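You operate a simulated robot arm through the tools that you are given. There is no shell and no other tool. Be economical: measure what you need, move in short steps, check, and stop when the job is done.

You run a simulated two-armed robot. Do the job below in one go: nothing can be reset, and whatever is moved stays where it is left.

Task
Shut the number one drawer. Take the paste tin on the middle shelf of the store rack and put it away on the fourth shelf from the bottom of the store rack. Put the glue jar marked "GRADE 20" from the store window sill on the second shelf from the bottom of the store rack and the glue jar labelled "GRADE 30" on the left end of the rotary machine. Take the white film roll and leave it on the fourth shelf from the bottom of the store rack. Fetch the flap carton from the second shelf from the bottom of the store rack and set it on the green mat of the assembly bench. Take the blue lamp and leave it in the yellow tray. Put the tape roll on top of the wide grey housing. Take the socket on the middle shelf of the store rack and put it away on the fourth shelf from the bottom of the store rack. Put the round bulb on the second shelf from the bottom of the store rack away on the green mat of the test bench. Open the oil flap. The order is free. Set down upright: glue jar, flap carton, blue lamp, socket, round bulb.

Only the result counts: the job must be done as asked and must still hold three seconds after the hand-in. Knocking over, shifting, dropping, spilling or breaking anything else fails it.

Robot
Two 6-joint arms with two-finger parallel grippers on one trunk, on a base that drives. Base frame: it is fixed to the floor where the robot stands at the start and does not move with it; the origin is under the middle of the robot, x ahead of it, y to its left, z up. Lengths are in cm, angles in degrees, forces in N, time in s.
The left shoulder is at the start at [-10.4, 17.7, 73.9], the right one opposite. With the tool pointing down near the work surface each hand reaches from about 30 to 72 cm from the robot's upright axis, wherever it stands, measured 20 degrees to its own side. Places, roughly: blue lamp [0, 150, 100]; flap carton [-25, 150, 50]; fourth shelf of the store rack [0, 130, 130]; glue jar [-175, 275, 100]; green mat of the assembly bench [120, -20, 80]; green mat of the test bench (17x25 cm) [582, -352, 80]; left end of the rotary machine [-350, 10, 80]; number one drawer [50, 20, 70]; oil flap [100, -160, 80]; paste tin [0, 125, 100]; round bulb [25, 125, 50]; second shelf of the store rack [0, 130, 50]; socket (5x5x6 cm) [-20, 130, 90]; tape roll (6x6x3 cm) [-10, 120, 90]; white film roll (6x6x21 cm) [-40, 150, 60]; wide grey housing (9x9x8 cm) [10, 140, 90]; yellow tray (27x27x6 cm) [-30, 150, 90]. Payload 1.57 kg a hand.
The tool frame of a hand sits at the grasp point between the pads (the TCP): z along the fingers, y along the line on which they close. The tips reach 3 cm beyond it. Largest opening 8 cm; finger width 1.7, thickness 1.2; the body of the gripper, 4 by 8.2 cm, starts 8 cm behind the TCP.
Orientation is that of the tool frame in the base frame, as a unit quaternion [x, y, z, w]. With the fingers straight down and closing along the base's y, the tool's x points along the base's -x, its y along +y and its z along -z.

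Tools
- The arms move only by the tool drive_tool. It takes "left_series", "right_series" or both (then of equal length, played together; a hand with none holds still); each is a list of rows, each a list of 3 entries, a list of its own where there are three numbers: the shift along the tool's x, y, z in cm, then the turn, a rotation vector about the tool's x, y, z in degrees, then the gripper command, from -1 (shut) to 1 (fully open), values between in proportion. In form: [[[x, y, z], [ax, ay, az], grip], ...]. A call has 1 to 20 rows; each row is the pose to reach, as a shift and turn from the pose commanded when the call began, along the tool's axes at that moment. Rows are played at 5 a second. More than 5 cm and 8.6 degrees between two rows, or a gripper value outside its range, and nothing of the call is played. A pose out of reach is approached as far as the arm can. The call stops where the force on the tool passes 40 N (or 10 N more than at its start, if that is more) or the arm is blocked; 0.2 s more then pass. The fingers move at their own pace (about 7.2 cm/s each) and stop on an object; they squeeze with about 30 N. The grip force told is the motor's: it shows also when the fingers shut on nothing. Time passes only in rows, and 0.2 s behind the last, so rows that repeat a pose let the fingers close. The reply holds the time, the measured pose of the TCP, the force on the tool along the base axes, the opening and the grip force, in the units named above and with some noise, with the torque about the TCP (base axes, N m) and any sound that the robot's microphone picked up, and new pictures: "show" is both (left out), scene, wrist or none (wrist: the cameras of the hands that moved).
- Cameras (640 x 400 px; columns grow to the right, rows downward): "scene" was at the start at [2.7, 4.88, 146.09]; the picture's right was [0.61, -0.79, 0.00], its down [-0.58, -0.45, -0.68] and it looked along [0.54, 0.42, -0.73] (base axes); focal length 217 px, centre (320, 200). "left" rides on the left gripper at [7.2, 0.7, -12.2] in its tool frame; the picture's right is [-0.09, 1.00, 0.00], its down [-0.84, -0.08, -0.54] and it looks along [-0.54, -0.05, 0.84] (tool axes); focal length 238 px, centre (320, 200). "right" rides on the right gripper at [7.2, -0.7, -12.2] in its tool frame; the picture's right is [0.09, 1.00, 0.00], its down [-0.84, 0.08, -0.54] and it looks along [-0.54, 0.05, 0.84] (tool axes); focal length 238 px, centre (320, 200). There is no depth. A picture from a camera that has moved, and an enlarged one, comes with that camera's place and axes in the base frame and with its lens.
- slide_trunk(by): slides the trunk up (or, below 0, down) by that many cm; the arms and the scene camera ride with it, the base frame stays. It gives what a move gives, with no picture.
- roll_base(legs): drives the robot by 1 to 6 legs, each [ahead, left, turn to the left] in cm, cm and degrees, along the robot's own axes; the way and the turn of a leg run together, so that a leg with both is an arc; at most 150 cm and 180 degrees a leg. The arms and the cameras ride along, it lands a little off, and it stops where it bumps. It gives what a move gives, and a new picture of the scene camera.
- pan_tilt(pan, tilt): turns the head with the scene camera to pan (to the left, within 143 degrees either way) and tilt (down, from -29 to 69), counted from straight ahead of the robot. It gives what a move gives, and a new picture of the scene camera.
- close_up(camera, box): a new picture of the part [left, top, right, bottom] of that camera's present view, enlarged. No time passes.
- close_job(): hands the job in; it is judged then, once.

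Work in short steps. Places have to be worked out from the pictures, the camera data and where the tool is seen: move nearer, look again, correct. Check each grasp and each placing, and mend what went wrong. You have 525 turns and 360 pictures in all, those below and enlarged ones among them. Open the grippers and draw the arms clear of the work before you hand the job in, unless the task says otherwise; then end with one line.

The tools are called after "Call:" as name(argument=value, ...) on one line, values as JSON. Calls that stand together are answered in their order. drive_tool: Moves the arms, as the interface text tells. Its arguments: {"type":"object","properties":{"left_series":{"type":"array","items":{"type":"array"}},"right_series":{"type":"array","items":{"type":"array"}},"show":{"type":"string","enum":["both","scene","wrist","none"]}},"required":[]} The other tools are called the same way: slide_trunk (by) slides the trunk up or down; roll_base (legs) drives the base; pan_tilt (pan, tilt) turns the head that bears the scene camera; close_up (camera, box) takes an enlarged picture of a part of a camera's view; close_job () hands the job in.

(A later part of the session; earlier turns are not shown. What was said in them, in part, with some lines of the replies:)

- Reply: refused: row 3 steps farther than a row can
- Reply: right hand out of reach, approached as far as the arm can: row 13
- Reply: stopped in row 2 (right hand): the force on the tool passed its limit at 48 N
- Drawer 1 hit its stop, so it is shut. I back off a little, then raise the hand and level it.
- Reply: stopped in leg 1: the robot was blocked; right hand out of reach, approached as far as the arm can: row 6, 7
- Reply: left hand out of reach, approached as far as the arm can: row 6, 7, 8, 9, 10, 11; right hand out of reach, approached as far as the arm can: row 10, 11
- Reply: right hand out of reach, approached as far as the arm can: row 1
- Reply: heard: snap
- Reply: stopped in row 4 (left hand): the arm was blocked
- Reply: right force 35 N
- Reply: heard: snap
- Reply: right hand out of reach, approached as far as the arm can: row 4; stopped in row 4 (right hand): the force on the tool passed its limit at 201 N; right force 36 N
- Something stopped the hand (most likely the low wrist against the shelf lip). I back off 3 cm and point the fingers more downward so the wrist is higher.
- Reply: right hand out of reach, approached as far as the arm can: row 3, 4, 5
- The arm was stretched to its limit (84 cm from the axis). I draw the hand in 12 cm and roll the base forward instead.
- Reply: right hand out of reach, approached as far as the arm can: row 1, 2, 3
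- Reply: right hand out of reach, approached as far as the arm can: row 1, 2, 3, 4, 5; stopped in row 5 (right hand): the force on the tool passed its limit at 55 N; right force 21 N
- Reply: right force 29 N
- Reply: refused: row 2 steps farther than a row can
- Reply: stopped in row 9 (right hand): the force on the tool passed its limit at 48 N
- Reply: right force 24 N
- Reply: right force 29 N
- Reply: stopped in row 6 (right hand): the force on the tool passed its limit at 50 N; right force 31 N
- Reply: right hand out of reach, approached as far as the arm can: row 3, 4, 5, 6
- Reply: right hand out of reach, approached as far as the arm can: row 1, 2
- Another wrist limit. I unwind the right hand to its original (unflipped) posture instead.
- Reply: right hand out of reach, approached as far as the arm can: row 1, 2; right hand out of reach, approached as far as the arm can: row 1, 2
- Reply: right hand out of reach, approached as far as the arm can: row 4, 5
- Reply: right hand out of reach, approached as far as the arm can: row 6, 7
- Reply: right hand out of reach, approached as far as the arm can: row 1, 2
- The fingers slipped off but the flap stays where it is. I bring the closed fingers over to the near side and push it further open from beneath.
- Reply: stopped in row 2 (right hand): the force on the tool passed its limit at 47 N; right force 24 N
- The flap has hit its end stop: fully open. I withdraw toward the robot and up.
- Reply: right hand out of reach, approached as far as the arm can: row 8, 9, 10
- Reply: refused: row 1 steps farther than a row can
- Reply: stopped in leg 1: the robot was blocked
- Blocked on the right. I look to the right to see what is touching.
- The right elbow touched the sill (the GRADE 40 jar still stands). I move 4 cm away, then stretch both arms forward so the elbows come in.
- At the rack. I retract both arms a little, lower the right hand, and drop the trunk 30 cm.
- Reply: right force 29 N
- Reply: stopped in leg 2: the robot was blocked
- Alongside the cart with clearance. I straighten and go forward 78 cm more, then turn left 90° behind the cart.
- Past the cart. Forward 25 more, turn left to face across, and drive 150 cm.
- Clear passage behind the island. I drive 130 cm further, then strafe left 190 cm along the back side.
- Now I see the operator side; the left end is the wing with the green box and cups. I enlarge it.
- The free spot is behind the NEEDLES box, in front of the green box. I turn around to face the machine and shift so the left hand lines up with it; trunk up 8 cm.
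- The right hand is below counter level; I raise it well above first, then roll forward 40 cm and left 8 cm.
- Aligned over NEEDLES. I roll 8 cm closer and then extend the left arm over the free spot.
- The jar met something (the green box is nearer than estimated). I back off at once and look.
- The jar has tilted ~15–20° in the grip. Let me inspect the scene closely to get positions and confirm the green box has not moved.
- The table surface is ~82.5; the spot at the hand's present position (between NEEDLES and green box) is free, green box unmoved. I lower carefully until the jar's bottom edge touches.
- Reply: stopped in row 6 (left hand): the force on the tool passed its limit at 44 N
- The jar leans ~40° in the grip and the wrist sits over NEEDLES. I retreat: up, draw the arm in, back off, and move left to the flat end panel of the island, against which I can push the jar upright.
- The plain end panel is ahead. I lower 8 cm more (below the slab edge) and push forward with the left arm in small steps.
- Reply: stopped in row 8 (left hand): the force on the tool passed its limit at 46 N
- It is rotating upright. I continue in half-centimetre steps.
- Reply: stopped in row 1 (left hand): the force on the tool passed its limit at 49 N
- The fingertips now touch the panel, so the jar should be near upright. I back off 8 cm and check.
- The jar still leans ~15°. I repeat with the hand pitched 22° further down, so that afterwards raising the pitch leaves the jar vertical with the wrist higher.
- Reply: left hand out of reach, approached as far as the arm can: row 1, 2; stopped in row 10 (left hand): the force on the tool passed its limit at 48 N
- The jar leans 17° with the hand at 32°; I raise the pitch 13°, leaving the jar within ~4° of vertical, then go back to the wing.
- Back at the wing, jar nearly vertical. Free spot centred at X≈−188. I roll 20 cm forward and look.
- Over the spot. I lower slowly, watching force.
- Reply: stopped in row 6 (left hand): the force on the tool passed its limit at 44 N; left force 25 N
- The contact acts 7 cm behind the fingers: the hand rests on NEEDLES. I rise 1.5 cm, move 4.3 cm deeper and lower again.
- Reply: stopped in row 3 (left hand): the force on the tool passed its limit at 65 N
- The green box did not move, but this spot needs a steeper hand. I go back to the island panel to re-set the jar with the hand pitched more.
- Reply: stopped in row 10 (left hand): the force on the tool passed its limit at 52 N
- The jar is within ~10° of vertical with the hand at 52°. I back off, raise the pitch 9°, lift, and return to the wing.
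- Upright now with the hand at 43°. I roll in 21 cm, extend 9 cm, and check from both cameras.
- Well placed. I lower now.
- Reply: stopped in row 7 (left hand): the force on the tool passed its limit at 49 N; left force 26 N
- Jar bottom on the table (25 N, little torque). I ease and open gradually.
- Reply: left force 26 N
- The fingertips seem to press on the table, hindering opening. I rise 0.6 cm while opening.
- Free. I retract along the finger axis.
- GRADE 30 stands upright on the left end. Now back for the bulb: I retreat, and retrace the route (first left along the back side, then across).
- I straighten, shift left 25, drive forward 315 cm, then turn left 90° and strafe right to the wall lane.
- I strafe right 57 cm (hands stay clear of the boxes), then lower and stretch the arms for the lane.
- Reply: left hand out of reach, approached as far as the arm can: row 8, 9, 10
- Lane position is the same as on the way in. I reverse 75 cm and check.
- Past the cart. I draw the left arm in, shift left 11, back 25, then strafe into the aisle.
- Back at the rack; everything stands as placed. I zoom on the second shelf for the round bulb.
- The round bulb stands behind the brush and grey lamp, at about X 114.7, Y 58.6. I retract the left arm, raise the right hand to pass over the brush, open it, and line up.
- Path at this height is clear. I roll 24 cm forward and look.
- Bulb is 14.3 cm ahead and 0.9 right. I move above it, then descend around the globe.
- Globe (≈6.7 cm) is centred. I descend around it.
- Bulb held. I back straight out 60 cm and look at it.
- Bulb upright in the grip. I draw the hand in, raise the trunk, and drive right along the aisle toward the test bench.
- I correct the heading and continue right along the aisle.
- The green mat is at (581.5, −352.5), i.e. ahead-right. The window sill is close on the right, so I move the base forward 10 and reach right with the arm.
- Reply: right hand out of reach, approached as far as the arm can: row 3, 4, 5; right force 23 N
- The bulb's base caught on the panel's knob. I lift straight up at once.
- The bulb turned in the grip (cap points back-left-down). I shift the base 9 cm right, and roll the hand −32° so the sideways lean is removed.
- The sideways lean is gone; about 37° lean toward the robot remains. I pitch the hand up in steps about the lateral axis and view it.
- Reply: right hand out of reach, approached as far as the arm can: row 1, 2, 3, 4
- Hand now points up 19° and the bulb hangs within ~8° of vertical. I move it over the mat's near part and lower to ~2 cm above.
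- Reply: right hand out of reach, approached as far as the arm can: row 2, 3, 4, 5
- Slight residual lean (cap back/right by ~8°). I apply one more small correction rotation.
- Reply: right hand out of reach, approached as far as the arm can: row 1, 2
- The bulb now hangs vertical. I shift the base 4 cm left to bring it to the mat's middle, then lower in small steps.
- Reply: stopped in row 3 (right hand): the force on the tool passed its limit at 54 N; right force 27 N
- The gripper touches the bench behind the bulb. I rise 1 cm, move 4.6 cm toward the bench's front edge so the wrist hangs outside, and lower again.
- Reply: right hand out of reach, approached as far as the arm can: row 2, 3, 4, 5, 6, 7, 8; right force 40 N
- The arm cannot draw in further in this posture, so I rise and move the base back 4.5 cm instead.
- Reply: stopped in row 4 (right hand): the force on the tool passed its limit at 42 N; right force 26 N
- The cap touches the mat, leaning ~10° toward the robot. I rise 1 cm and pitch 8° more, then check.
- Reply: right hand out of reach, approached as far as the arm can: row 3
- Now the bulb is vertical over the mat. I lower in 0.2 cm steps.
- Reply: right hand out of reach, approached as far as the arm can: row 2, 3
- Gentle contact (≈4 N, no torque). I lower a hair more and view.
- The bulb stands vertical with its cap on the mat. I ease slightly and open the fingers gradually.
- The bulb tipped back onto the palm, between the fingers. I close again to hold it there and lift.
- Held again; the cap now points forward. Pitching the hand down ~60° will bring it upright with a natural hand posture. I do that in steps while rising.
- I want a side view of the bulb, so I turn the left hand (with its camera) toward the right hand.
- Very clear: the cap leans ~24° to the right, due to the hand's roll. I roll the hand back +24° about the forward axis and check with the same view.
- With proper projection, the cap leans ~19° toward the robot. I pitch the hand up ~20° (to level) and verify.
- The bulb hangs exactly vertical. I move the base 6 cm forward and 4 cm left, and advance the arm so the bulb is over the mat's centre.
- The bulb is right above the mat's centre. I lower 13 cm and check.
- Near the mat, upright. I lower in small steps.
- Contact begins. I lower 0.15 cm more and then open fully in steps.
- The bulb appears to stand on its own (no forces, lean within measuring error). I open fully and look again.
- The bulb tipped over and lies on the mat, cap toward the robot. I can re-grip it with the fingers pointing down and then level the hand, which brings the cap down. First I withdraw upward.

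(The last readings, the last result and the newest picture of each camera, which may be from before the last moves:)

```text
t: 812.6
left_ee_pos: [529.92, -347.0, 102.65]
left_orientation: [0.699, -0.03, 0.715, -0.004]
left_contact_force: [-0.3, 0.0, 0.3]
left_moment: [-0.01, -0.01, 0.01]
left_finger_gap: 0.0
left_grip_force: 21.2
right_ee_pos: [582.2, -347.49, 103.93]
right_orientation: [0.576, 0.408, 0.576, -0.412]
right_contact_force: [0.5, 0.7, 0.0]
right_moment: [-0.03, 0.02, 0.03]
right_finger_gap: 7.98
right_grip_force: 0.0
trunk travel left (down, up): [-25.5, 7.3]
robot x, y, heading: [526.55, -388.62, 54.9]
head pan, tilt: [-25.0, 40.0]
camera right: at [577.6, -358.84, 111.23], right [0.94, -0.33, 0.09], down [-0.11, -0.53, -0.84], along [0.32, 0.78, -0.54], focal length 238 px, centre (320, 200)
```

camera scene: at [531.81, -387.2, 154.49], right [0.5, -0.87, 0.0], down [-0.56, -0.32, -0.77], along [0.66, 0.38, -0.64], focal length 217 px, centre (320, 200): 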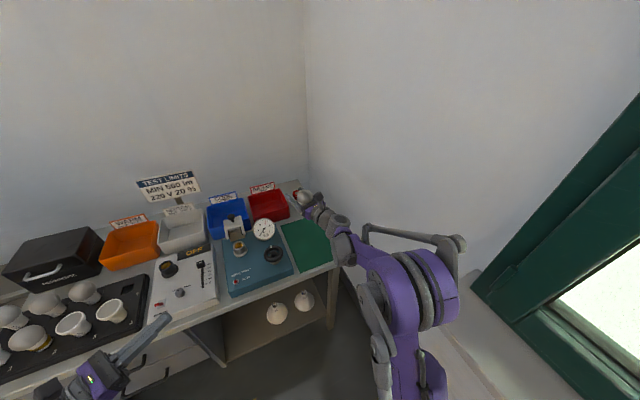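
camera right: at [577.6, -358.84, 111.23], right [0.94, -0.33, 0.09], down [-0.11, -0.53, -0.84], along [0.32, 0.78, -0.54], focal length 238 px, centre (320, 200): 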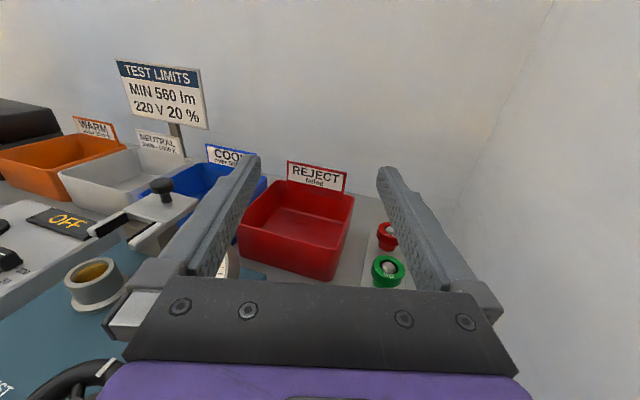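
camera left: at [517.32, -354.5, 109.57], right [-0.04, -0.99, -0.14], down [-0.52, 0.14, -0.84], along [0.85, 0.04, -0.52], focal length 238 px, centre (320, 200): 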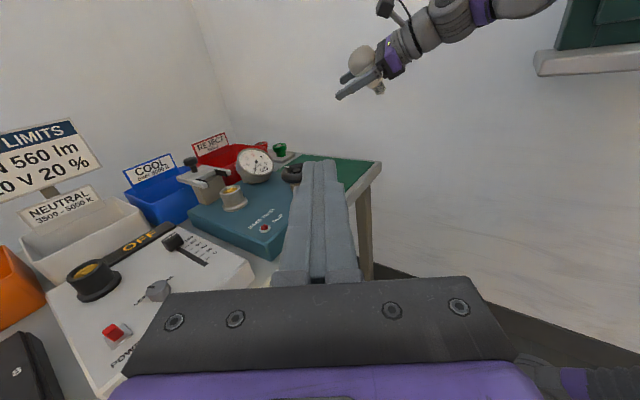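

Now I pitch the hand down 70° above the bulb.

Call:
drive_tool(right_series=[[[0, 0, 0], [0, -8, 0], 1], [[0, 0, 0], [0, -16, 0], 1], [[0, 0, 0], [0, -24, 0], 1], [[0, 0, 0], [0, -32, 0], 1], [[0, 0, 0], [0, -40, 0], 1], [[0, 0, 0], [0, -48, 0], 1], [[0, 0, 0], [0, -56, 0], 1], [[0, 0, 0], [0, -64, 0], 1], [[0, 0, 0], [0, -70, 0], 1]], show="both")

```text
t: 814.6
left_ee_pos: [529.85, -346.86, 102.63]
left_orientation: [0.698, -0.03, 0.715, -0.004]
left_contact_force: [0.2, -0.3, 0.0]
left_moment: [0.0, 0.02, -0.01]
left_finger_gap: 0.0
left_grip_force: 21.0
right_ee_pos: [582.34, -347.54, 103.91]
right_orientation: [0.802, 0.571, 0.14, -0.102]
right_contact_force: [-0.4, 0.2, -1.1]
right_moment: [-0.01, 0.04, -0.02]
right_finger_gap: 8.01
right_grip_force: 0.0
trunk travel left (down, up): [-25.5, 7.3]
robot x, y, heading: [526.43, -388.5, 55.0]
head pan, tilt: [-25.0, 40.0]
camera scene: at [531.75, -387.19, 154.49], right [0.5, -0.87, 0.0], down [-0.56, -0.32, -0.77], along [0.66, 0.38, -0.64], focal length 217 px, centre (320, 200)
camera right: at [582.64, -344.81, 117.98], right [0.97, -0.25, 0.03], down [-0.24, -0.94, 0.22], along [-0.03, -0.22, -0.97], focal length 238 px, centre (320, 200)
```

scene: 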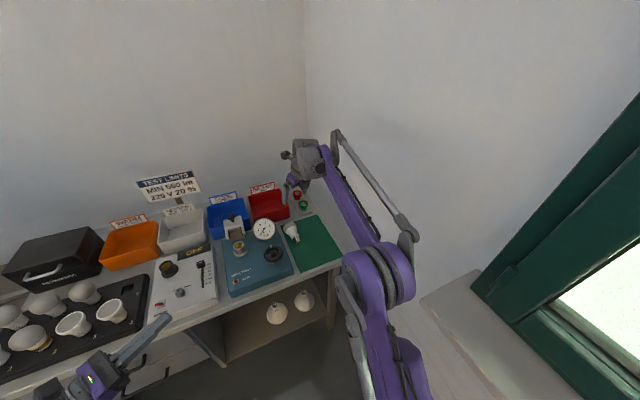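
right: 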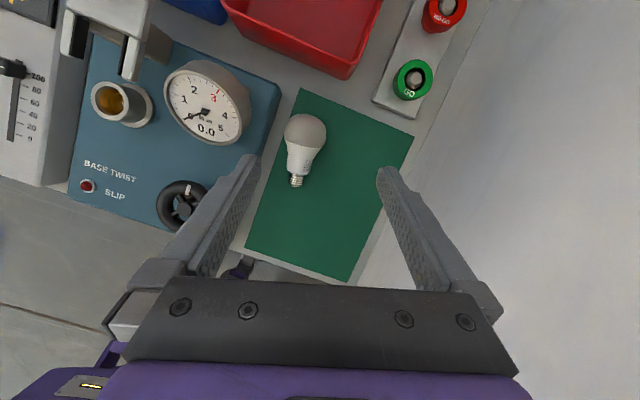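

Excellent top view: the bulb lies on the mat. I align the yaw (−7°) and move above the globe.

Call:
drive_tool(right_series=[[[0.15, -0.7, 3.2], [-0.8, 0, 2.2], 1], [[0.3, -1.4, 6.4], [-1.6, 0, 4.4], 1], [[0.47, -2, 9.6], [-2.4, 0, 6.6], 1]], show="wrist")

```text
t: 815.4
left_ee_pos: [529.9, -346.77, 102.56]
left_orientation: [0.699, -0.031, 0.715, -0.003]
left_contact_force: [0.2, -0.1, 0.6]
left_moment: [0.03, -0.02, -0.01]
left_finger_gap: 0.0
left_grip_force: 21.0
right_ee_pos: [581.66, -343.47, 95.07]
right_orientation: [0.836, 0.521, 0.147, -0.093]
right_contact_force: [1.0, 0.1, 0.5]
right_moment: [-0.04, 0.02, 0.0]
right_finger_gap: 8.03
right_grip_force: 0.0
trunk travel left (down, up): [-25.5, 7.3]
robot x, y, heading: [526.33, -388.25, 55.0]
head pan, tilt: [-25.0, 40.0]
camera right: at [582.27, -340.82, 109.06], right [0.93, -0.36, 0.03], down [-0.36, -0.91, 0.22], along [-0.05, -0.22, -0.97], focal length 238 px, centre (320, 200)
```

right: 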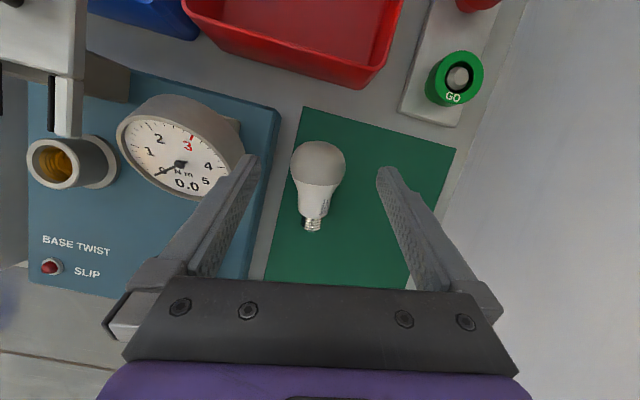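

The tester box is close on the left, so I narrow the opening to 6.6 cm, centre on the globe, and descend carefully.

Call:
drive_tool(right_series=[[[0.87, 0.26, 0.31], [0, 0, 0], 0.65], [[-0.3, 0.26, 3.7], [0, 0, 0], 0.65], [[-1.3, 0.26, 6.6], [0, 0, 0], 0.65]], show="wrist")

```text
t: 816.2
left_ee_pos: [529.87, -346.97, 102.7]
left_orientation: [0.699, -0.03, 0.715, -0.004]
left_contact_force: [-0.6, -0.6, 0.6]
left_moment: [-0.01, 0.01, 0.01]
left_finger_gap: 0.0
left_grip_force: 20.7
right_ee_pos: [582.39, -342.64, 88.46]
right_orientation: [0.836, 0.52, 0.147, -0.094]
right_contact_force: [0.0, -0.1, -0.1]
right_moment: [-0.02, 0.02, 0.02]
right_finger_gap: 6.62
right_grip_force: 0.0
trunk travel left (down, up): [-25.5, 7.3]
robot x, y, heading: [526.7, -388.02, 54.9]
head pan, tilt: [-25.0, 40.0]
camera right: at [583.03, -340.0, 102.43], right [0.93, -0.36, 0.03], down [-0.36, -0.91, 0.22], along [-0.06, -0.22, -0.97], focal length 238 px, centre (320, 200)
```

right: 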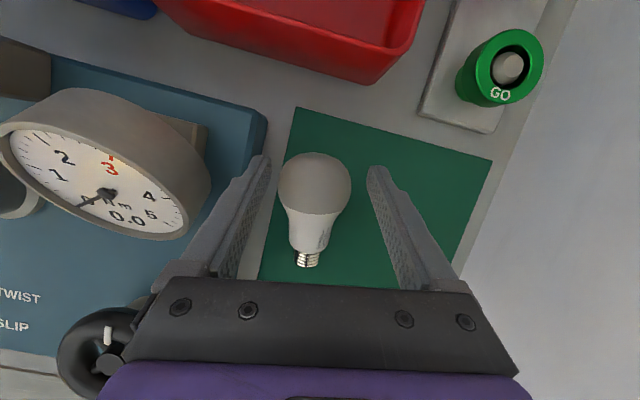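

Call:
drive_tool(right_series=[[[-0.5, 0, 1.4], [0, 0, 0], 0.65], [[-1.0, 0, 2.7], [0, 0, 0], 0.65], [[-1.3, 0, 3.6], [0, 0, 0], 0.65]], show="wrist")

```text
t: 817.0
left_ee_pos: [529.91, -346.76, 102.73]
left_orientation: [0.699, -0.03, 0.715, -0.004]
left_contact_force: [0.4, 0.8, -0.6]
left_moment: [-0.01, 0.0, 0.02]
left_finger_gap: 0.0
left_grip_force: 21.0
right_ee_pos: [582.18, -342.48, 84.71]
right_orientation: [0.836, 0.52, 0.147, -0.094]
right_contact_force: [-0.1, 0.4, 0.7]
right_moment: [0.0, 0.02, 0.02]
right_finger_gap: 6.6
right_grip_force: 0.2
trunk travel left (down, up): [-25.5, 7.3]
robot x, y, heading: [526.65, -388.22, 55.3]
head pan, tilt: [-25.0, 40.0]
camera right: at [582.85, -339.85, 98.6], right [0.93, -0.36, 0.03], down [-0.36, -0.91, 0.22], along [-0.06, -0.22, -0.97], focal length 238 px, centre (320, 200)
```

right: 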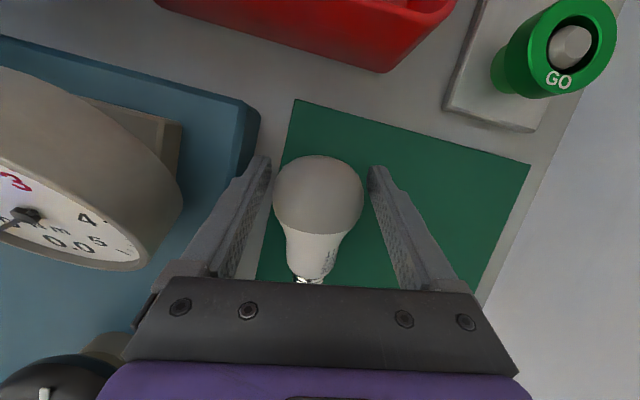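

Globe centred at the TCP. I close, then lift.

Call:
drive_tool(right_series=[[[0, 0, 0], [0, 0, 0], 0.2], [[0, 0, 0], [0, 0, 0], -1], [[0, 0, 0], [0, 0, 0], -1], [[0.5, 0, -1.4], [0, 0, 0], -1], [[1.7, 0, -4.7], [0, 0, 0], -1], [[3.4, 0, -9.4], [0, 0, 0], -1], [[5.1, 0, -14], [0, 0, 0], -1]], show="wrist")

Call:
close_up(camera="left", box=[220, 20, 420, 180])

```text
t: 818.6
left_ee_pos: [529.75, -346.99, 102.6]
left_orientation: [0.698, -0.031, 0.715, -0.003]
left_contact_force: [-0.1, 0.8, -0.1]
left_moment: [0.02, 0.01, 0.0]
left_finger_gap: 0.01
left_grip_force: 21.5
right_ee_pos: [582.25, -342.67, 99.58]
right_orientation: [0.836, 0.521, 0.146, -0.095]
right_contact_force: [-0.2, 0.0, -0.7]
right_moment: [0.01, 0.0, 0.01]
right_finger_gap: 5.61
right_grip_force: 30.3
trunk travel left (down, up): [-25.5, 7.3]
robot x, y, heading: [526.39, -388.5, 54.8]
head pan, tilt: [-25.0, 40.0]
camera right: at [582.91, -339.99, 113.49], right [0.93, -0.36, 0.03], down [-0.36, -0.91, 0.22], along [-0.05, -0.22, -0.97], focal length 238 px, centre (320, 200)
```

right: 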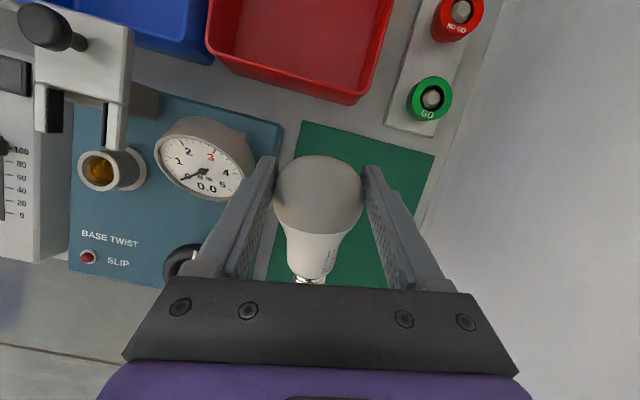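

```text
2.50 times, centred on (320, 100) of left
camera zoom: at [517.48, -347.39, 109.6], right [-0.04, -0.99, -0.14], down [-0.52, 0.14, -0.84], along [0.85, 0.04, -0.52], focal length 596 px, centre (320, 450)
```

zoom: 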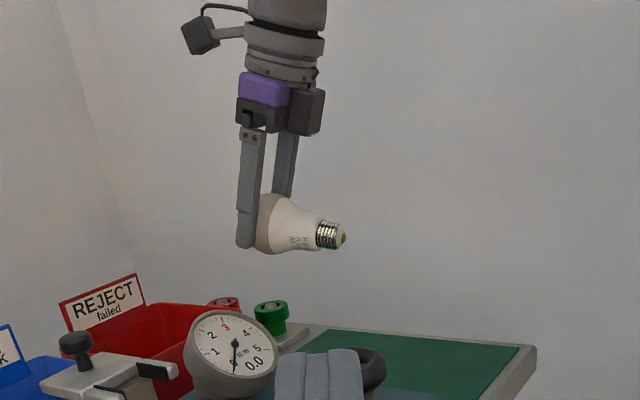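

Held firmly. Now I pitch the hand up 76° to bring the cap straight down.

Call:
drive_tool(right_series=[[[0, 0, 0], [0, 8, 0], -1], [[0, 0, 0], [0, 16, 0], -1], [[0, 0, 0], [0, 24, 0], -1], [[0, 0, 0], [0, 32, 0], -1], [[0, 0, 0], [0, 40, 0], -1], [[0, 0, 0], [0, 48, 0], -1], [[0, 0, 0], [0, 56, 0], -1], [[0, 0, 0], [0, 64, 0], -1], [[0, 0, 0], [0, 70, 0], -1]], show="wrist")

Call:
close_up(camera="left", box=[220, 20, 420, 180])

```text
t: 820.6
left_ee_pos: [529.83, -346.83, 102.65]
left_orientation: [0.699, -0.031, 0.715, -0.004]
left_contact_force: [-1.0, 0.1, 0.3]
left_moment: [-0.02, -0.03, -0.01]
left_finger_gap: 0.0
left_grip_force: 21.5
right_ee_pos: [582.44, -342.51, 99.43]
right_orientation: [0.6, 0.372, 0.6, -0.376]
right_contact_force: [0.7, -0.4, -0.6]
right_moment: [0.0, -0.01, 0.01]
right_finger_gap: 5.64
right_grip_force: 30.4
trunk travel left (down, up): [-25.5, 7.3]
robot x, y, heading: [526.56, -387.8, 54.9]
head pan, tilt: [-25.0, 40.0]
camera right: at [576.46, -353.15, 106.78], right [0.89, -0.44, 0.09], down [-0.17, -0.52, -0.84], along [0.41, 0.73, -0.54], focal length 238 px, centre (320, 200)
```

right: 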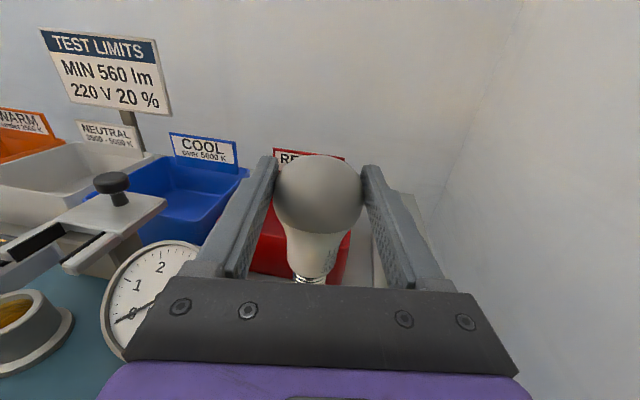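

```text
2.50 times, centred on (320, 100) of left
camera zoom: at [517.53, -347.35, 109.6], right [-0.04, -0.99, -0.14], down [-0.52, 0.14, -0.84], along [0.85, 0.04, -0.52], focal length 596 px, centre (320, 450)
```

zoom: 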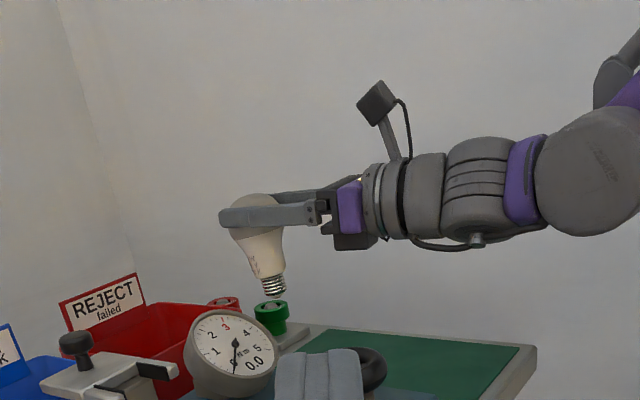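

The bulb is vertical within ~2°, held at its equator. I move it back over the mat's centre.

Call:
drive_tool(right_series=[[[0, 1.2, -3.6], [0, 1, 0], -1], [[0, 2.4, -7.2], [0, 2, 0], -1], [[0, 3.55, -10.7], [0, 2, 0], -1]], show="none")

Call:
drive_tool(right_series=[[[-3.5, 0, 0], [0, 0, 0], -1], [[-7, 0, 0], [0, 0, 0], -1], [[-9, 0, 0], [0, 0, 0], -1]], show="wrist")

Call:
close_up(camera="left", box=[240, 40, 400, 180])

```text
t: 821.4
left_ee_pos: [529.78, -346.99, 102.67]
left_orientation: [0.699, -0.03, 0.715, -0.003]
left_contact_force: [-0.1, 0.3, -0.1]
left_moment: [0.02, 0.03, 0.02]
left_finger_gap: 0.0
left_grip_force: 21.2
right_ee_pos: [580.6, -353.68, 99.69]
right_orientation: [0.589, 0.365, 0.611, -0.382]
right_contact_force: [-0.5, -0.2, -0.2]
right_moment: [-0.03, 0.0, 0.0]
right_finger_gap: 5.63
right_grip_force: 29.8
trunk travel left (down, up): [-25.5, 7.3]
robot x, y, heading: [526.44, -388.36, 55.0]
head pan, tilt: [-25.0, 40.0]
```

```text
t: 822.2
left_ee_pos: [529.76, -346.98, 102.63]
left_orientation: [0.698, -0.031, 0.715, -0.005]
left_contact_force: [0.1, 0.6, 0.2]
left_moment: [-0.04, 0.03, -0.02]
left_finger_gap: 0.0
left_grip_force: 21.0
right_ee_pos: [580.84, -353.3, 90.61]
right_orientation: [0.59, 0.366, 0.61, -0.382]
right_contact_force: [0.0, 0.0, -0.9]
right_moment: [0.0, -0.02, 0.02]
right_finger_gap: 5.61
right_grip_force: 29.7
trunk travel left (down, up): [-25.5, 7.3]
robot x, y, heading: [526.73, -388.03, 55.0]
head pan, tilt: [-25.0, 40.0]
camera right: at [574.82, -364.2, 97.41], right [0.89, -0.44, 0.09], down [-0.16, -0.49, -0.86], along [0.42, 0.75, -0.51], focal length 238 px, centre (320, 200)
```

right: 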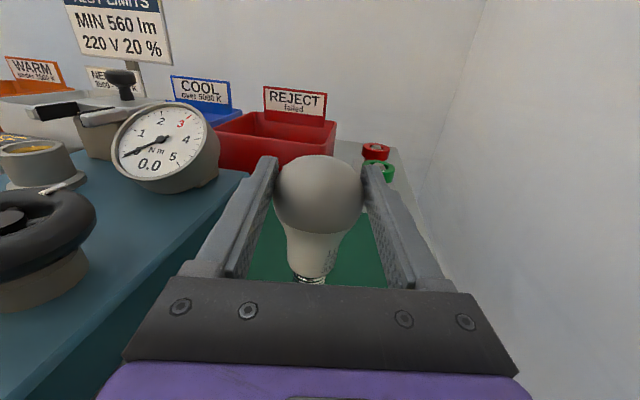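

```text
2.86 times, centred on (320, 110) of left
camera zoom: at [517.52, -347.36, 109.6], right [-0.04, -0.99, -0.14], down [-0.52, 0.14, -0.84], along [0.85, 0.04, -0.52], focal length 681 px, centre (320, 457)
```

zoom: 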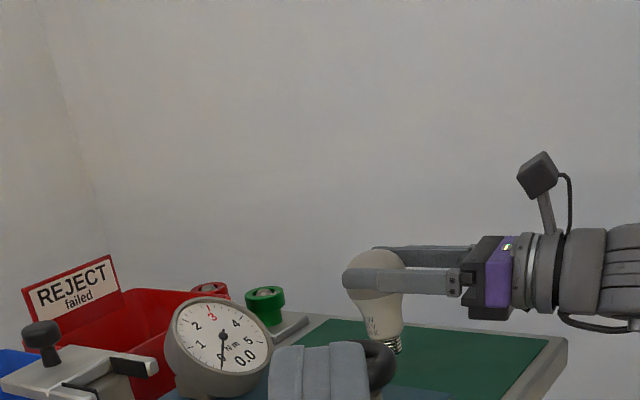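

Call:
close_up(camera="left", box=[310, 80, 380, 145])

```text
6.15 times, centred on (345, 112) of left
camera zoom: at [517.52, -347.36, 109.6], right [-0.04, -0.99, -0.14], down [-0.52, 0.14, -0.84], along [0.85, 0.04, -0.52], focal length 1467 px, centre (166, 738)
```

zoom: 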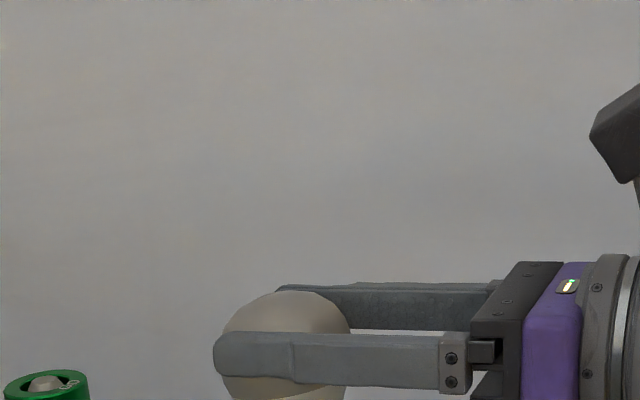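

Call:
close_up(camera="left", box=[310, 115, 380, 180])

```text
6.15 times, centred on (345, 148) of left
camera zoom: at [517.52, -347.36, 109.6], right [-0.04, -0.99, -0.14], down [-0.52, 0.14, -0.84], along [0.85, 0.04, -0.52], focal length 1467 px, centre (166, 523)
```

zoom: 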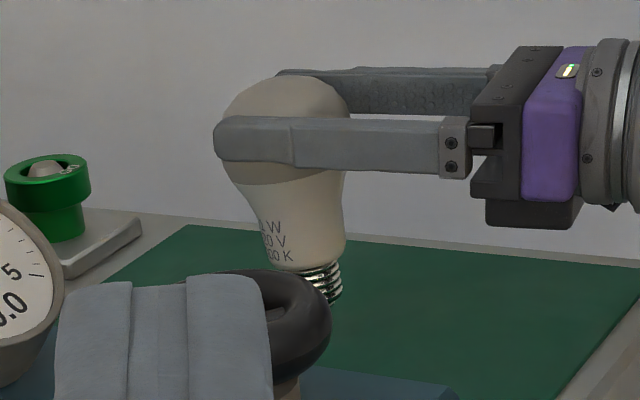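

A closer look shows ~8.6° lean toward the robot. I correct with a further pitch up (8.6°) and slight roll, then re-measure.

Call:
drive_tool(right_series=[[[0, 0, 0], [0, 4.3, 1.1], -1], [[0, 0, 0], [0, 8.6, 2.2], -1]], show="wrist")

Call:
close_up(camera="left", box=[310, 115, 380, 180])

```text
t: 822.8
left_ee_pos: [529.83, -346.95, 102.7]
left_orientation: [0.698, -0.032, 0.715, -0.003]
left_contact_force: [0.6, 0.4, 0.5]
left_moment: [-0.04, -0.02, 0.01]
left_finger_gap: 0.0
left_grip_force: 21.7
right_ee_pos: [580.88, -353.18, 90.57]
right_orientation: [0.55, 0.325, 0.645, -0.42]
right_contact_force: [-0.5, 0.6, -0.3]
right_moment: [0.0, -0.02, 0.04]
right_finger_gap: 5.62
right_grip_force: 30.1
trunk travel left (down, up): [-25.5, 7.3]
robot x, y, heading: [526.75, -388.18, 55.0]
head pan, tilt: [-25.0, 40.0]
camera right: at [574.7, -365.12, 95.41], right [0.89, -0.45, 0.05], down [-0.13, -0.35, -0.93], along [0.43, 0.82, -0.38], focal length 238 px, centre (320, 200)
```

right: 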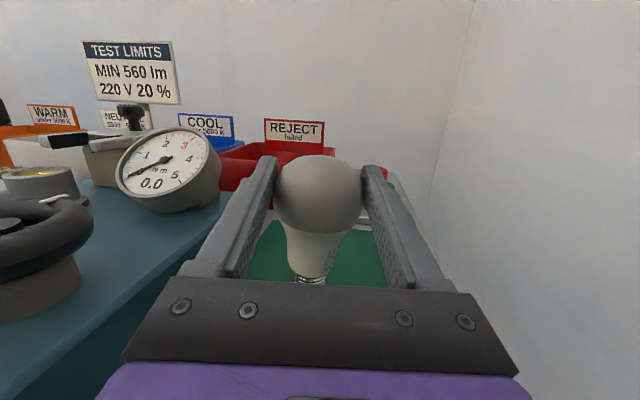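

```text
6.15 times, centred on (345, 148) of left
camera zoom: at [517.52, -347.36, 109.6], right [-0.04, -0.99, -0.14], down [-0.52, 0.14, -0.84], along [0.85, 0.04, -0.52], focal length 1467 px, centre (166, 523)
```

zoom: 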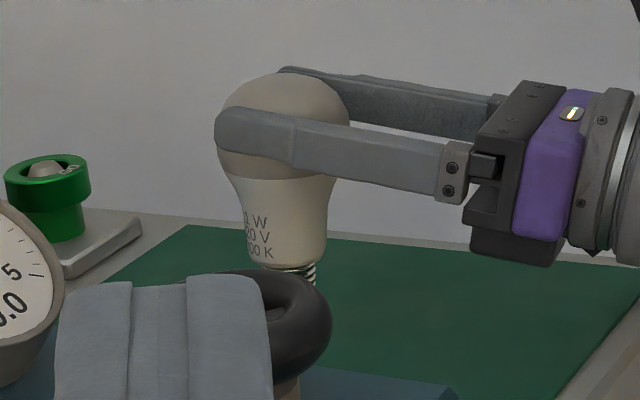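

Slightly over-corrected (~3°). I take 3° back and look once more.

Call:
drive_tool(right_series=[[[0, 0, 0], [0, -3, 0], -1], [[0, 0, 0], [0, -3, 0], -1]], show="none")

Call:
close_up(camera="left", box=[310, 115, 380, 180])

```text
t: 823.4
left_ee_pos: [529.84, -346.89, 102.68]
left_orientation: [0.699, -0.031, 0.715, -0.003]
left_contact_force: [-0.2, -0.6, -0.9]
left_moment: [0.0, -0.01, 0.02]
left_finger_gap: 0.01
left_grip_force: 20.8
right_ee_pos: [580.74, -353.26, 90.63]
right_orientation: [0.566, 0.335, 0.631, -0.411]
right_contact_force: [-0.2, 0.5, -1.0]
right_moment: [-0.01, 0.01, 0.0]
right_finger_gap: 5.62
right_grip_force: 29.6
trunk travel left (down, up): [-25.5, 7.3]
robot x, y, heading: [526.57, -388.03, 54.8]
head pan, tilt: [-25.0, 40.0]
```

```text
6.15 times, centred on (345, 148) of left
camera zoom: at [517.52, -347.37, 109.6], right [-0.04, -0.99, -0.14], down [-0.52, 0.14, -0.84], along [0.85, 0.04, -0.52], focal length 1467 px, centre (166, 523)
```

zoom: 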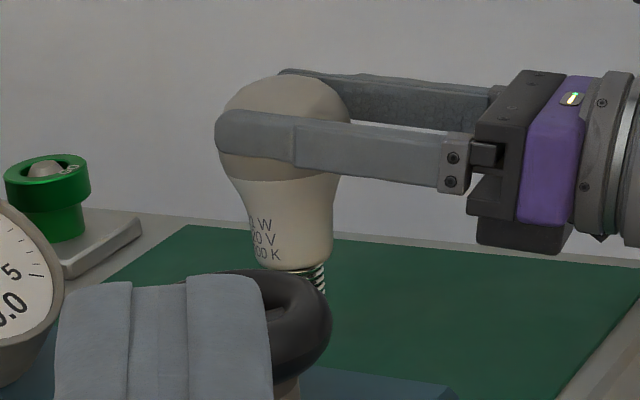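

Call:
close_up(camera="right", box=[250, 140, 390, 300])

```text
2.50 times, centred on (320, 220) of right
camera zoom: at [574.84, -364.91, 96.11], right [0.89, -0.45, 0.05], down [-0.15, -0.4, -0.9], along [0.42, 0.8, -0.42], focal length 596 px, centre (320, 150)
```

zoom: 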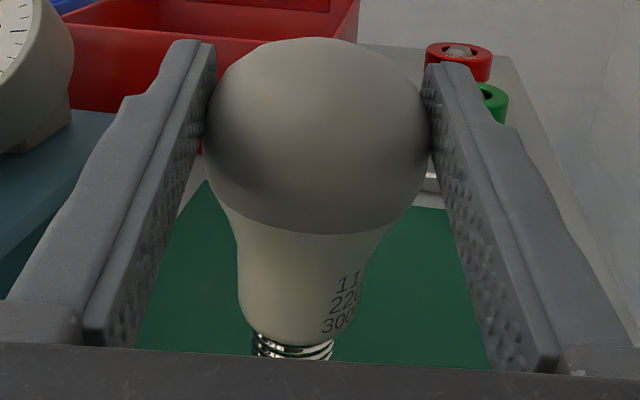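

Lateral lean is ~3.5° (cap left); I roll −3.5° and lower to just above the mat.

Call:
drive_tool(right_series=[[[0, 0, 0], [0, 0, -3.5], -1], [[0, 0, 0], [0, 0, -3.5], -1]], show="none")

Call:
close_up(camera="right", box=[250, 140, 390, 300])

Call:
close_up(camera="left", box=[310, 115, 380, 180])

```text
t: 824.0
left_ee_pos: [529.85, -346.88, 102.6]
left_orientation: [0.698, -0.031, 0.715, -0.003]
left_contact_force: [-0.1, -0.3, 0.1]
left_moment: [0.01, 0.01, -0.04]
left_finger_gap: 0.0
left_grip_force: 20.8
right_ee_pos: [580.91, -353.26, 90.49]
right_orientation: [0.555, 0.353, 0.643, -0.392]
right_contact_force: [-0.1, -1.0, 0.2]
right_moment: [-0.02, -0.04, -0.02]
right_finger_gap: 5.63
right_grip_force: 29.9
trunk travel left (down, up): [-25.5, 7.3]
robot x, y, heading: [526.87, -388.36, 55.0]
head pan, tilt: [-25.0, 40.0]
```

```text
2.50 times, centred on (320, 220) of right
camera zoom: at [574.43, -364.69, 96.07], right [0.88, -0.45, 0.11], down [-0.1, -0.42, -0.9], along [0.45, 0.79, -0.42], focal length 596 px, centre (320, 150)
```

zoom: 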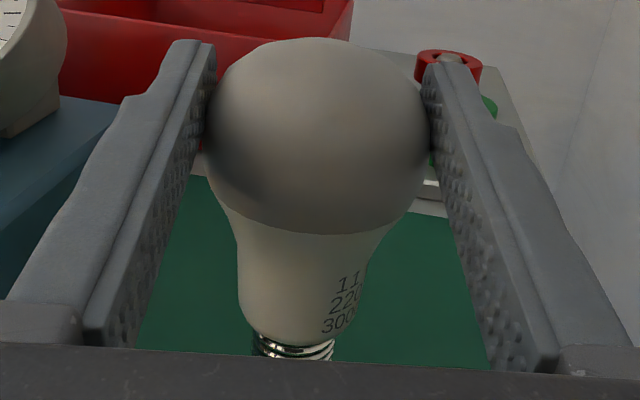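

```text
6.15 times, centred on (345, 148) of left
camera zoom: at [517.5, -347.37, 109.6], right [-0.04, -0.99, -0.14], down [-0.52, 0.14, -0.84], along [0.85, 0.04, -0.52], focal length 1467 px, centre (166, 523)
```

zoom: 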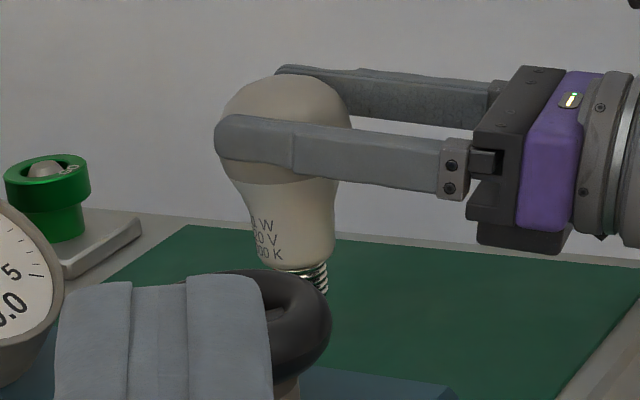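

Both views now agree within ~2°. I add 1.5° pitch and lower stepwise to contact.

Call:
drive_tool(right_series=[[[0, 0, 0], [0, 1.5, 0], -1], [[-0.7, 0, -0.1], [0, 1.5, 0], -1], [[-1.4, 0, -0.2], [0, 1.5, 0], -1], [[-1.9, 0, -0.27], [0, 1.5, 0], -1]], show="none")

Call:
drive_tool(right_series=[[[-0.2, 0, -0.03], [0, 0, 0], -1]], show="none")

Call:
drive_tool(right_series=[[[-0.2, 0, -0.03], [0, 0, 0], -1]], show="none")

```text
t: 825.0
left_ee_pos: [529.62, -347.02, 102.73]
left_orientation: [0.698, -0.03, 0.716, -0.005]
left_contact_force: [-0.4, 0.8, -0.6]
left_moment: [0.02, 0.0, 0.0]
left_finger_gap: 0.0
left_grip_force: 21.4
right_ee_pos: [580.78, -353.39, 88.71]
right_orientation: [0.546, 0.348, 0.65, -0.397]
right_contact_force: [0.1, -0.7, 27.4]
right_moment: [0.2, -0.14, 0.0]
right_finger_gap: 5.83
right_grip_force: 29.8
trunk travel left (down, up): [-25.5, 7.3]
robot x, y, heading: [526.5, -388.48, 54.8]
head pan, tilt: [-25.0, 40.0]
```

```text
t: 825.4
left_ee_pos: [529.71, -346.86, 102.61]
left_orientation: [0.698, -0.032, 0.716, -0.004]
left_contact_force: [0.3, -0.6, -0.1]
left_moment: [0.0, 0.0, 0.02]
left_finger_gap: 0.0
left_grip_force: 21.1
right_ee_pos: [580.85, -353.43, 88.43]
right_orientation: [0.546, 0.347, 0.651, -0.396]
right_contact_force: [1.2, 0.8, 28.4]
right_moment: [0.36, -0.27, -0.04]
right_finger_gap: 5.73
right_grip_force: 30.1
trunk travel left (down, up): [-25.5, 7.3]
robot x, y, heading: [526.67, -388.11, 54.9]
head pan, tilt: [-25.0, 40.0]
```

```text
t: 825.8
left_ee_pos: [529.72, -347.03, 102.78]
left_orientation: [0.698, -0.031, 0.715, -0.004]
left_contact_force: [0.0, 0.9, 0.8]
left_moment: [-0.01, 0.0, 0.01]
left_finger_gap: 0.0
left_grip_force: 21.4
right_ee_pos: [580.78, -353.51, 88.35]
right_orientation: [0.546, 0.347, 0.651, -0.397]
right_contact_force: [1.8, 1.1, 28.1]
right_moment: [0.38, -0.22, -0.02]
right_finger_gap: 5.74
right_grip_force: 30.3
trunk travel left (down, up): [-25.5, 7.3]
robot x, y, heading: [526.69, -388.16, 55.0]
head pan, tilt: [-25.0, 40.0]
```

Firm contact. I check both views before releasing.

Call:
close_up(camera="right", box=[250, 140, 390, 300])

Call:
close_up(camera="left", box=[310, 115, 380, 180])

```text
2.50 times, centred on (320, 220) of right
camera zoom: at [574.27, -364.94, 93.46], right [0.88, -0.45, 0.11], down [-0.09, -0.4, -0.91], along [0.46, 0.8, -0.4], focal length 596 px, centre (320, 150)
```

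zoom: 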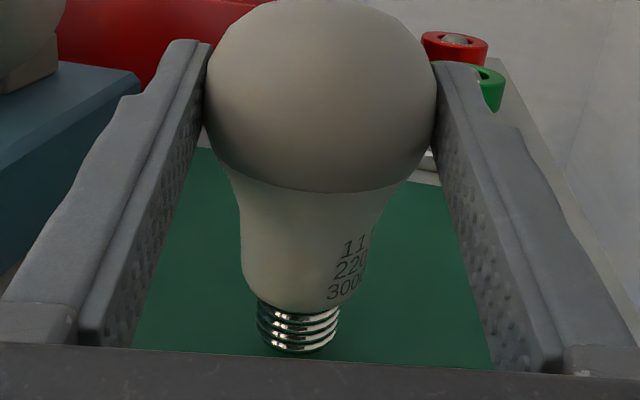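

```text
6.15 times, centred on (345, 148) of left
camera zoom: at [517.34, -347.48, 109.63], right [-0.04, -0.99, -0.14], down [-0.52, 0.14, -0.84], along [0.86, 0.04, -0.52], focal length 1467 px, centre (166, 523)
```

zoom: 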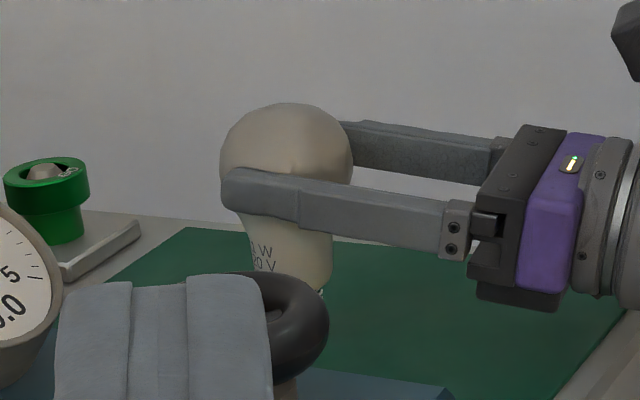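

Upright within ~2° in both views. I relieve the pressure and open slowly.

Call:
drive_tool(right_series=[[[0.25, 0, 0.03], [0, 0, 0], -1], [[0.4, 0, 0.05], [0, 0, 0], -1]], show="none")

```text
t: 826.4
left_ee_pos: [529.86, -346.98, 102.64]
left_orientation: [0.698, -0.031, 0.715, -0.004]
left_contact_force: [0.8, 0.4, 0.4]
left_moment: [-0.04, -0.02, 0.02]
left_finger_gap: 0.01
left_grip_force: 21.4
right_ee_pos: [581.03, -353.32, 88.45]
right_orientation: [0.548, 0.347, 0.651, -0.395]
right_contact_force: [-0.4, -0.3, 0.4]
right_moment: [-0.01, -0.01, 0.0]
right_finger_gap: 5.74
right_grip_force: 30.0
trunk travel left (down, up): [-25.5, 7.3]
robot x, y, heading: [526.46, -387.89, 54.9]
head pan, tilt: [-25.0, 40.0]
```

Call:
drive_tool(right_series=[[[-0.1, 0, -0.01], [0, 0, 0], -1], [[-0.1, 0, -0.01], [0, 0, 0], 0.47], [[-0.1, 0, -0.01], [0, 0, 0], 0.5], [[-0.1, 0, -0.01], [0, 0, 0], 0.55]], show="wrist")

Call:
close_up(camera="left", box=[310, 115, 380, 180])

```text
t: 827.4
left_ee_pos: [529.91, -346.92, 102.65]
left_orientation: [0.699, -0.03, 0.715, -0.005]
left_contact_force: [0.9, -0.1, -0.7]
left_moment: [-0.01, -0.01, 0.0]
left_finger_gap: 0.01
left_grip_force: 21.3
right_ee_pos: [580.85, -353.3, 88.44]
right_orientation: [0.547, 0.347, 0.651, -0.396]
right_contact_force: [0.9, -0.2, -0.3]
right_moment: [0.0, 0.0, -0.02]
right_finger_gap: 6.21
right_grip_force: 0.2
trunk travel left (down, up): [-25.5, 7.3]
robot x, y, heading: [526.5, -388.31, 54.9]
head pan, tilt: [-25.0, 40.0]
camera right: at [574.42, -364.81, 93.69], right [0.88, -0.45, 0.11], down [-0.09, -0.4, -0.91], along [0.46, 0.8, -0.4], focal length 238 px, centre (320, 200)
```

right: 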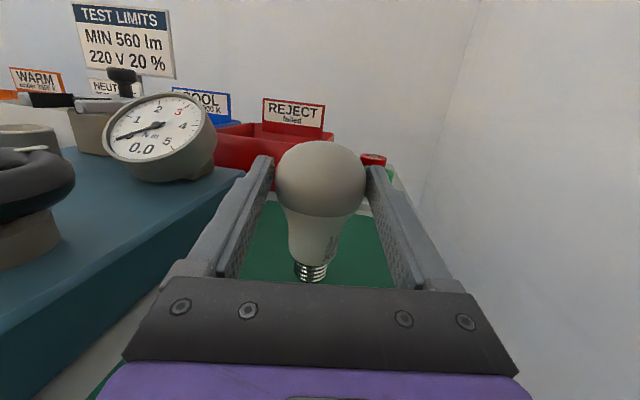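

```text
6.15 times, centred on (345, 148) of left
camera zoom: at [517.5, -347.38, 109.6], right [-0.04, -0.99, -0.14], down [-0.52, 0.14, -0.84], along [0.85, 0.04, -0.52], focal length 1467 px, centre (166, 523)
```

zoom: 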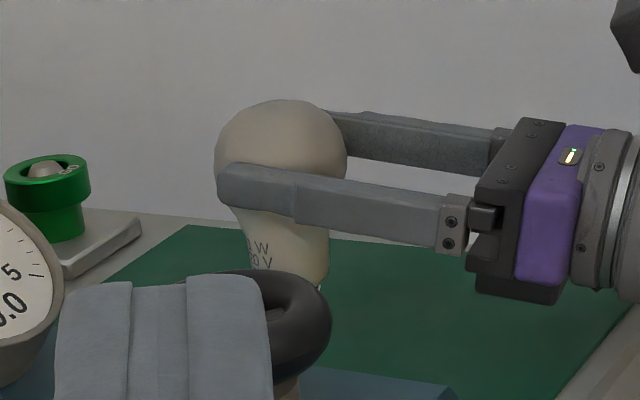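

Still upright at 6.2 cm opening. I open a bit more and check again.

Call:
drive_tool(right_series=[[[0, 0, 0], [0, 0, 0], 0.65], [[0, 0, 0], [0, 0, 0], 0.65]], show="none")

Call:
close_up(camera="right", box=[250, 140, 390, 300])

Call:
close_up(camera="left", box=[310, 115, 380, 180])

```text
t: 828.0
left_ee_pos: [529.95, -346.85, 102.64]
left_orientation: [0.699, -0.031, 0.715, -0.003]
left_contact_force: [0.1, 0.2, 0.6]
left_moment: [0.01, 0.02, 0.0]
left_finger_gap: 0.0
left_grip_force: 21.7
right_ee_pos: [580.96, -353.38, 88.61]
right_orientation: [0.546, 0.347, 0.651, -0.397]
right_contact_force: [0.2, 0.2, -0.4]
right_moment: [0.0, 0.0, -0.02]
right_finger_gap: 6.6
right_grip_force: 0.0
trunk travel left (down, up): [-25.5, 7.3]
robot x, y, heading: [526.49, -388.58, 54.7]
head pan, tilt: [-25.0, 40.0]
```

```text
2.50 times, centred on (320, 220) of right
camera zoom: at [574.42, -364.81, 93.69], right [0.88, -0.45, 0.11], down [-0.09, -0.4, -0.91], along [0.46, 0.8, -0.4], focal length 596 px, centre (320, 150)
```

zoom: 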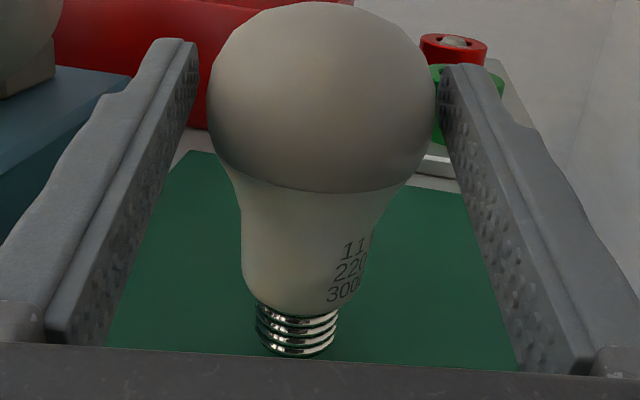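

```text
6.15 times, centred on (345, 148) of left
camera zoom: at [517.5, -347.38, 109.6], right [-0.04, -0.99, -0.14], down [-0.52, 0.14, -0.84], along [0.85, 0.04, -0.52], focal length 1467 px, centre (166, 523)
```

zoom: 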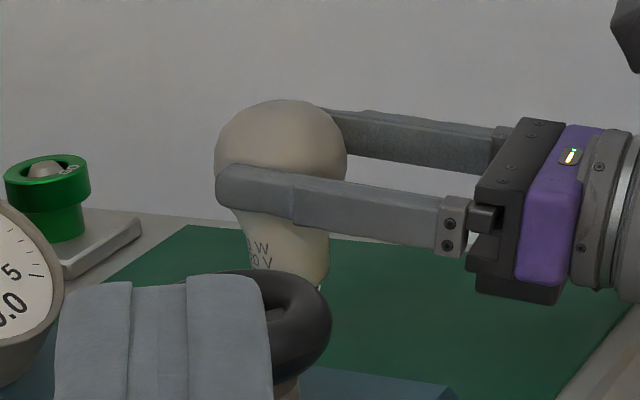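

The bulb stands on its own with clear gaps on both sides. I open fully and withdraw straight back.

Call:
drive_tool(right_series=[[[0, 0, 0], [0, 0, 0], 1], [[0, 0, 0], [0, 0, 0], 1], [[0.3, 0, -1.9], [0, 0, 0], 1], [[0.65, 0, -3.9], [0, 0, 0], 1], [[1.2, 0, -6.9], [0, 0, 0], 1], [[1.8, 0, -10], [0, 0, 0], 1], [[2.5, 0, -14], [0, 0, 0], 1]], show="wrist")

Call:
close_up(camera="left", box=[240, 60, 400, 190])

```text
t: 829.6
left_ee_pos: [529.84, -346.91, 102.59]
left_orientation: [0.699, -0.031, 0.715, -0.003]
left_contact_force: [0.1, 0.1, 0.1]
left_moment: [0.02, -0.03, -0.01]
left_finger_gap: 0.0
left_grip_force: 20.9
right_ee_pos: [577.71, -363.74, 91.98]
right_orientation: [0.547, 0.348, 0.65, -0.397]
right_contact_force: [-0.6, -0.5, 0.3]
right_moment: [-0.02, 0.02, 0.0]
right_finger_gap: 8.02
right_grip_force: 0.0
right hand out of reach, approached as far as the arm can: row 5, 6, 7
trunk travel left (down, up): [-25.5, 7.3]
robot x, y, heading: [526.54, -388.47, 54.8]
head pan, tilt: [-25.0, 40.0]
camera right: at [571.2, -375.19, 97.18], right [0.88, -0.45, 0.11], down [-0.09, -0.4, -0.91], along [0.46, 0.8, -0.4], focal length 238 px, centre (320, 200)
```

right: 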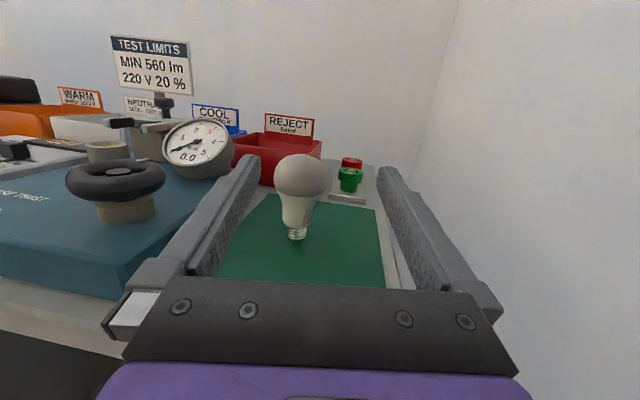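

```text
3.08 times, centred on (320, 125) of left
camera zoom: at [517.46, -347.43, 109.61], right [-0.04, -0.99, -0.14], down [-0.52, 0.14, -0.84], along [0.85, 0.04, -0.52], focal length 733 px, centre (320, 431)
```

zoom: 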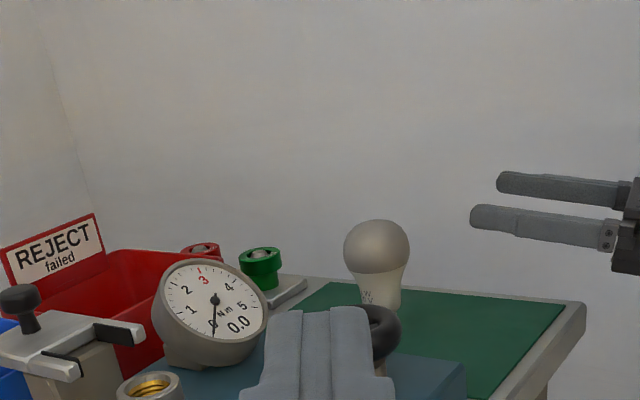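

The round bulb stands upright on the green mat. I back the robot away, open the left gripper too, and take a final look.

Call:
roll_base(legs=[[-30, 0, 0]])

Call:
drive_tool(left_series=[[[0, 0, 0], [0, 0, 0], 1], [[0, 0, 0], [0, 0, 0], 1]], show="scene")

```text
t: 831.6
left_ee_pos: [512.67, -371.78, 102.79]
left_orientation: [0.698, -0.033, 0.715, -0.001]
left_contact_force: [0.4, -0.2, 0.1]
left_moment: [0.02, 0.02, 0.03]
left_finger_gap: 0.0
left_grip_force: 21.3
right_ee_pos: [560.36, -388.76, 91.93]
right_orientation: [0.548, 0.344, 0.653, -0.393]
right_contact_force: [0.2, 0.2, 0.1]
right_moment: [0.0, -0.01, -0.03]
right_finger_gap: 8.01
right_grip_force: 0.0
trunk travel left (down, up): [-25.5, 7.3]
robot x, y, heading: [509.37, -412.94, 54.5]
head pan, tilt: [-25.0, 40.0]
camera scene: at [514.14, -412.07, 154.5], right [0.49, -0.87, 0.0], down [-0.56, -0.32, -0.77], along [0.67, 0.38, -0.64], focal length 217 px, centre (320, 200)
```

scene: 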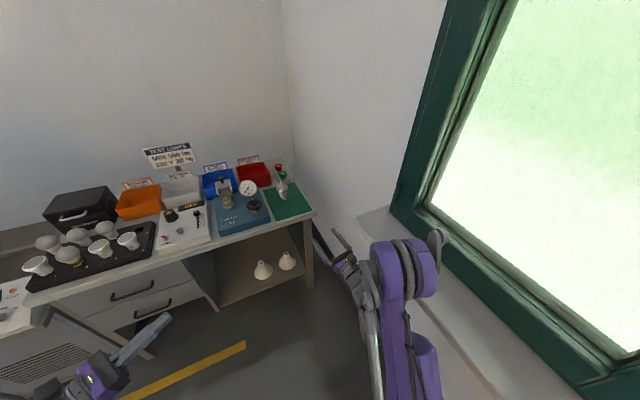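

```text
t: 832.2
left_ee_pos: [512.68, -371.68, 102.64]
left_orientation: [0.698, -0.034, 0.715, -0.001]
left_contact_force: [-1.6, 0.8, 0.1]
left_moment: [-0.02, -0.01, 0.03]
left_finger_gap: 7.97
left_grip_force: 0.3
right_ee_pos: [560.44, -388.74, 91.95]
right_orientation: [0.548, 0.345, 0.652, -0.394]
right_contact_force: [0.7, -0.2, -0.3]
right_moment: [0.01, -0.02, 0.0]
right_finger_gap: 8.0
right_grip_force: 0.1
trunk travel left (down, up): [-25.5, 7.3]
robot x, y, heading: [509.17, -412.6, 54.5]
head pan, tilt: [-25.0, 40.0]
camera scene: at [514.15, -412.05, 154.49], right [0.49, -0.87, 0.0], down [-0.56, -0.32, -0.77], along [0.67, 0.38, -0.64], focal length 217 px, centre (320, 200)
```

scene: 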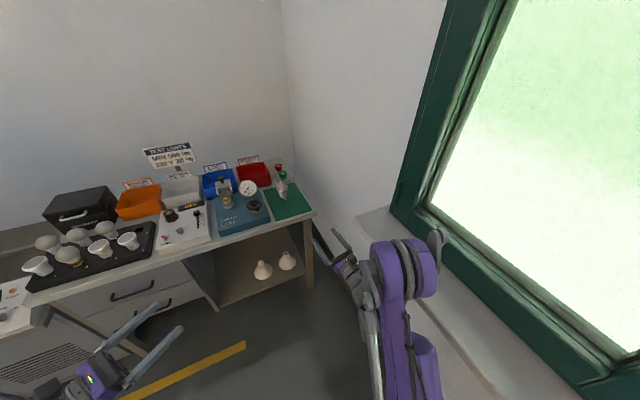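

All items are placed, the bulb still stands on the mat, both grippers are open and the arms are clear. I hand the job in.

Call:
close_job()

```text
The job is handed in.
```

I finished every item on the list and handed the job in. Two results are less certain than the rest: the GRADE 30 jar sits on the side wing at the machine's left, which I took to be its "left end", and while placing the bulb it bumped the test bench's twist tester and tipped over once on the mat before I stood it upright.
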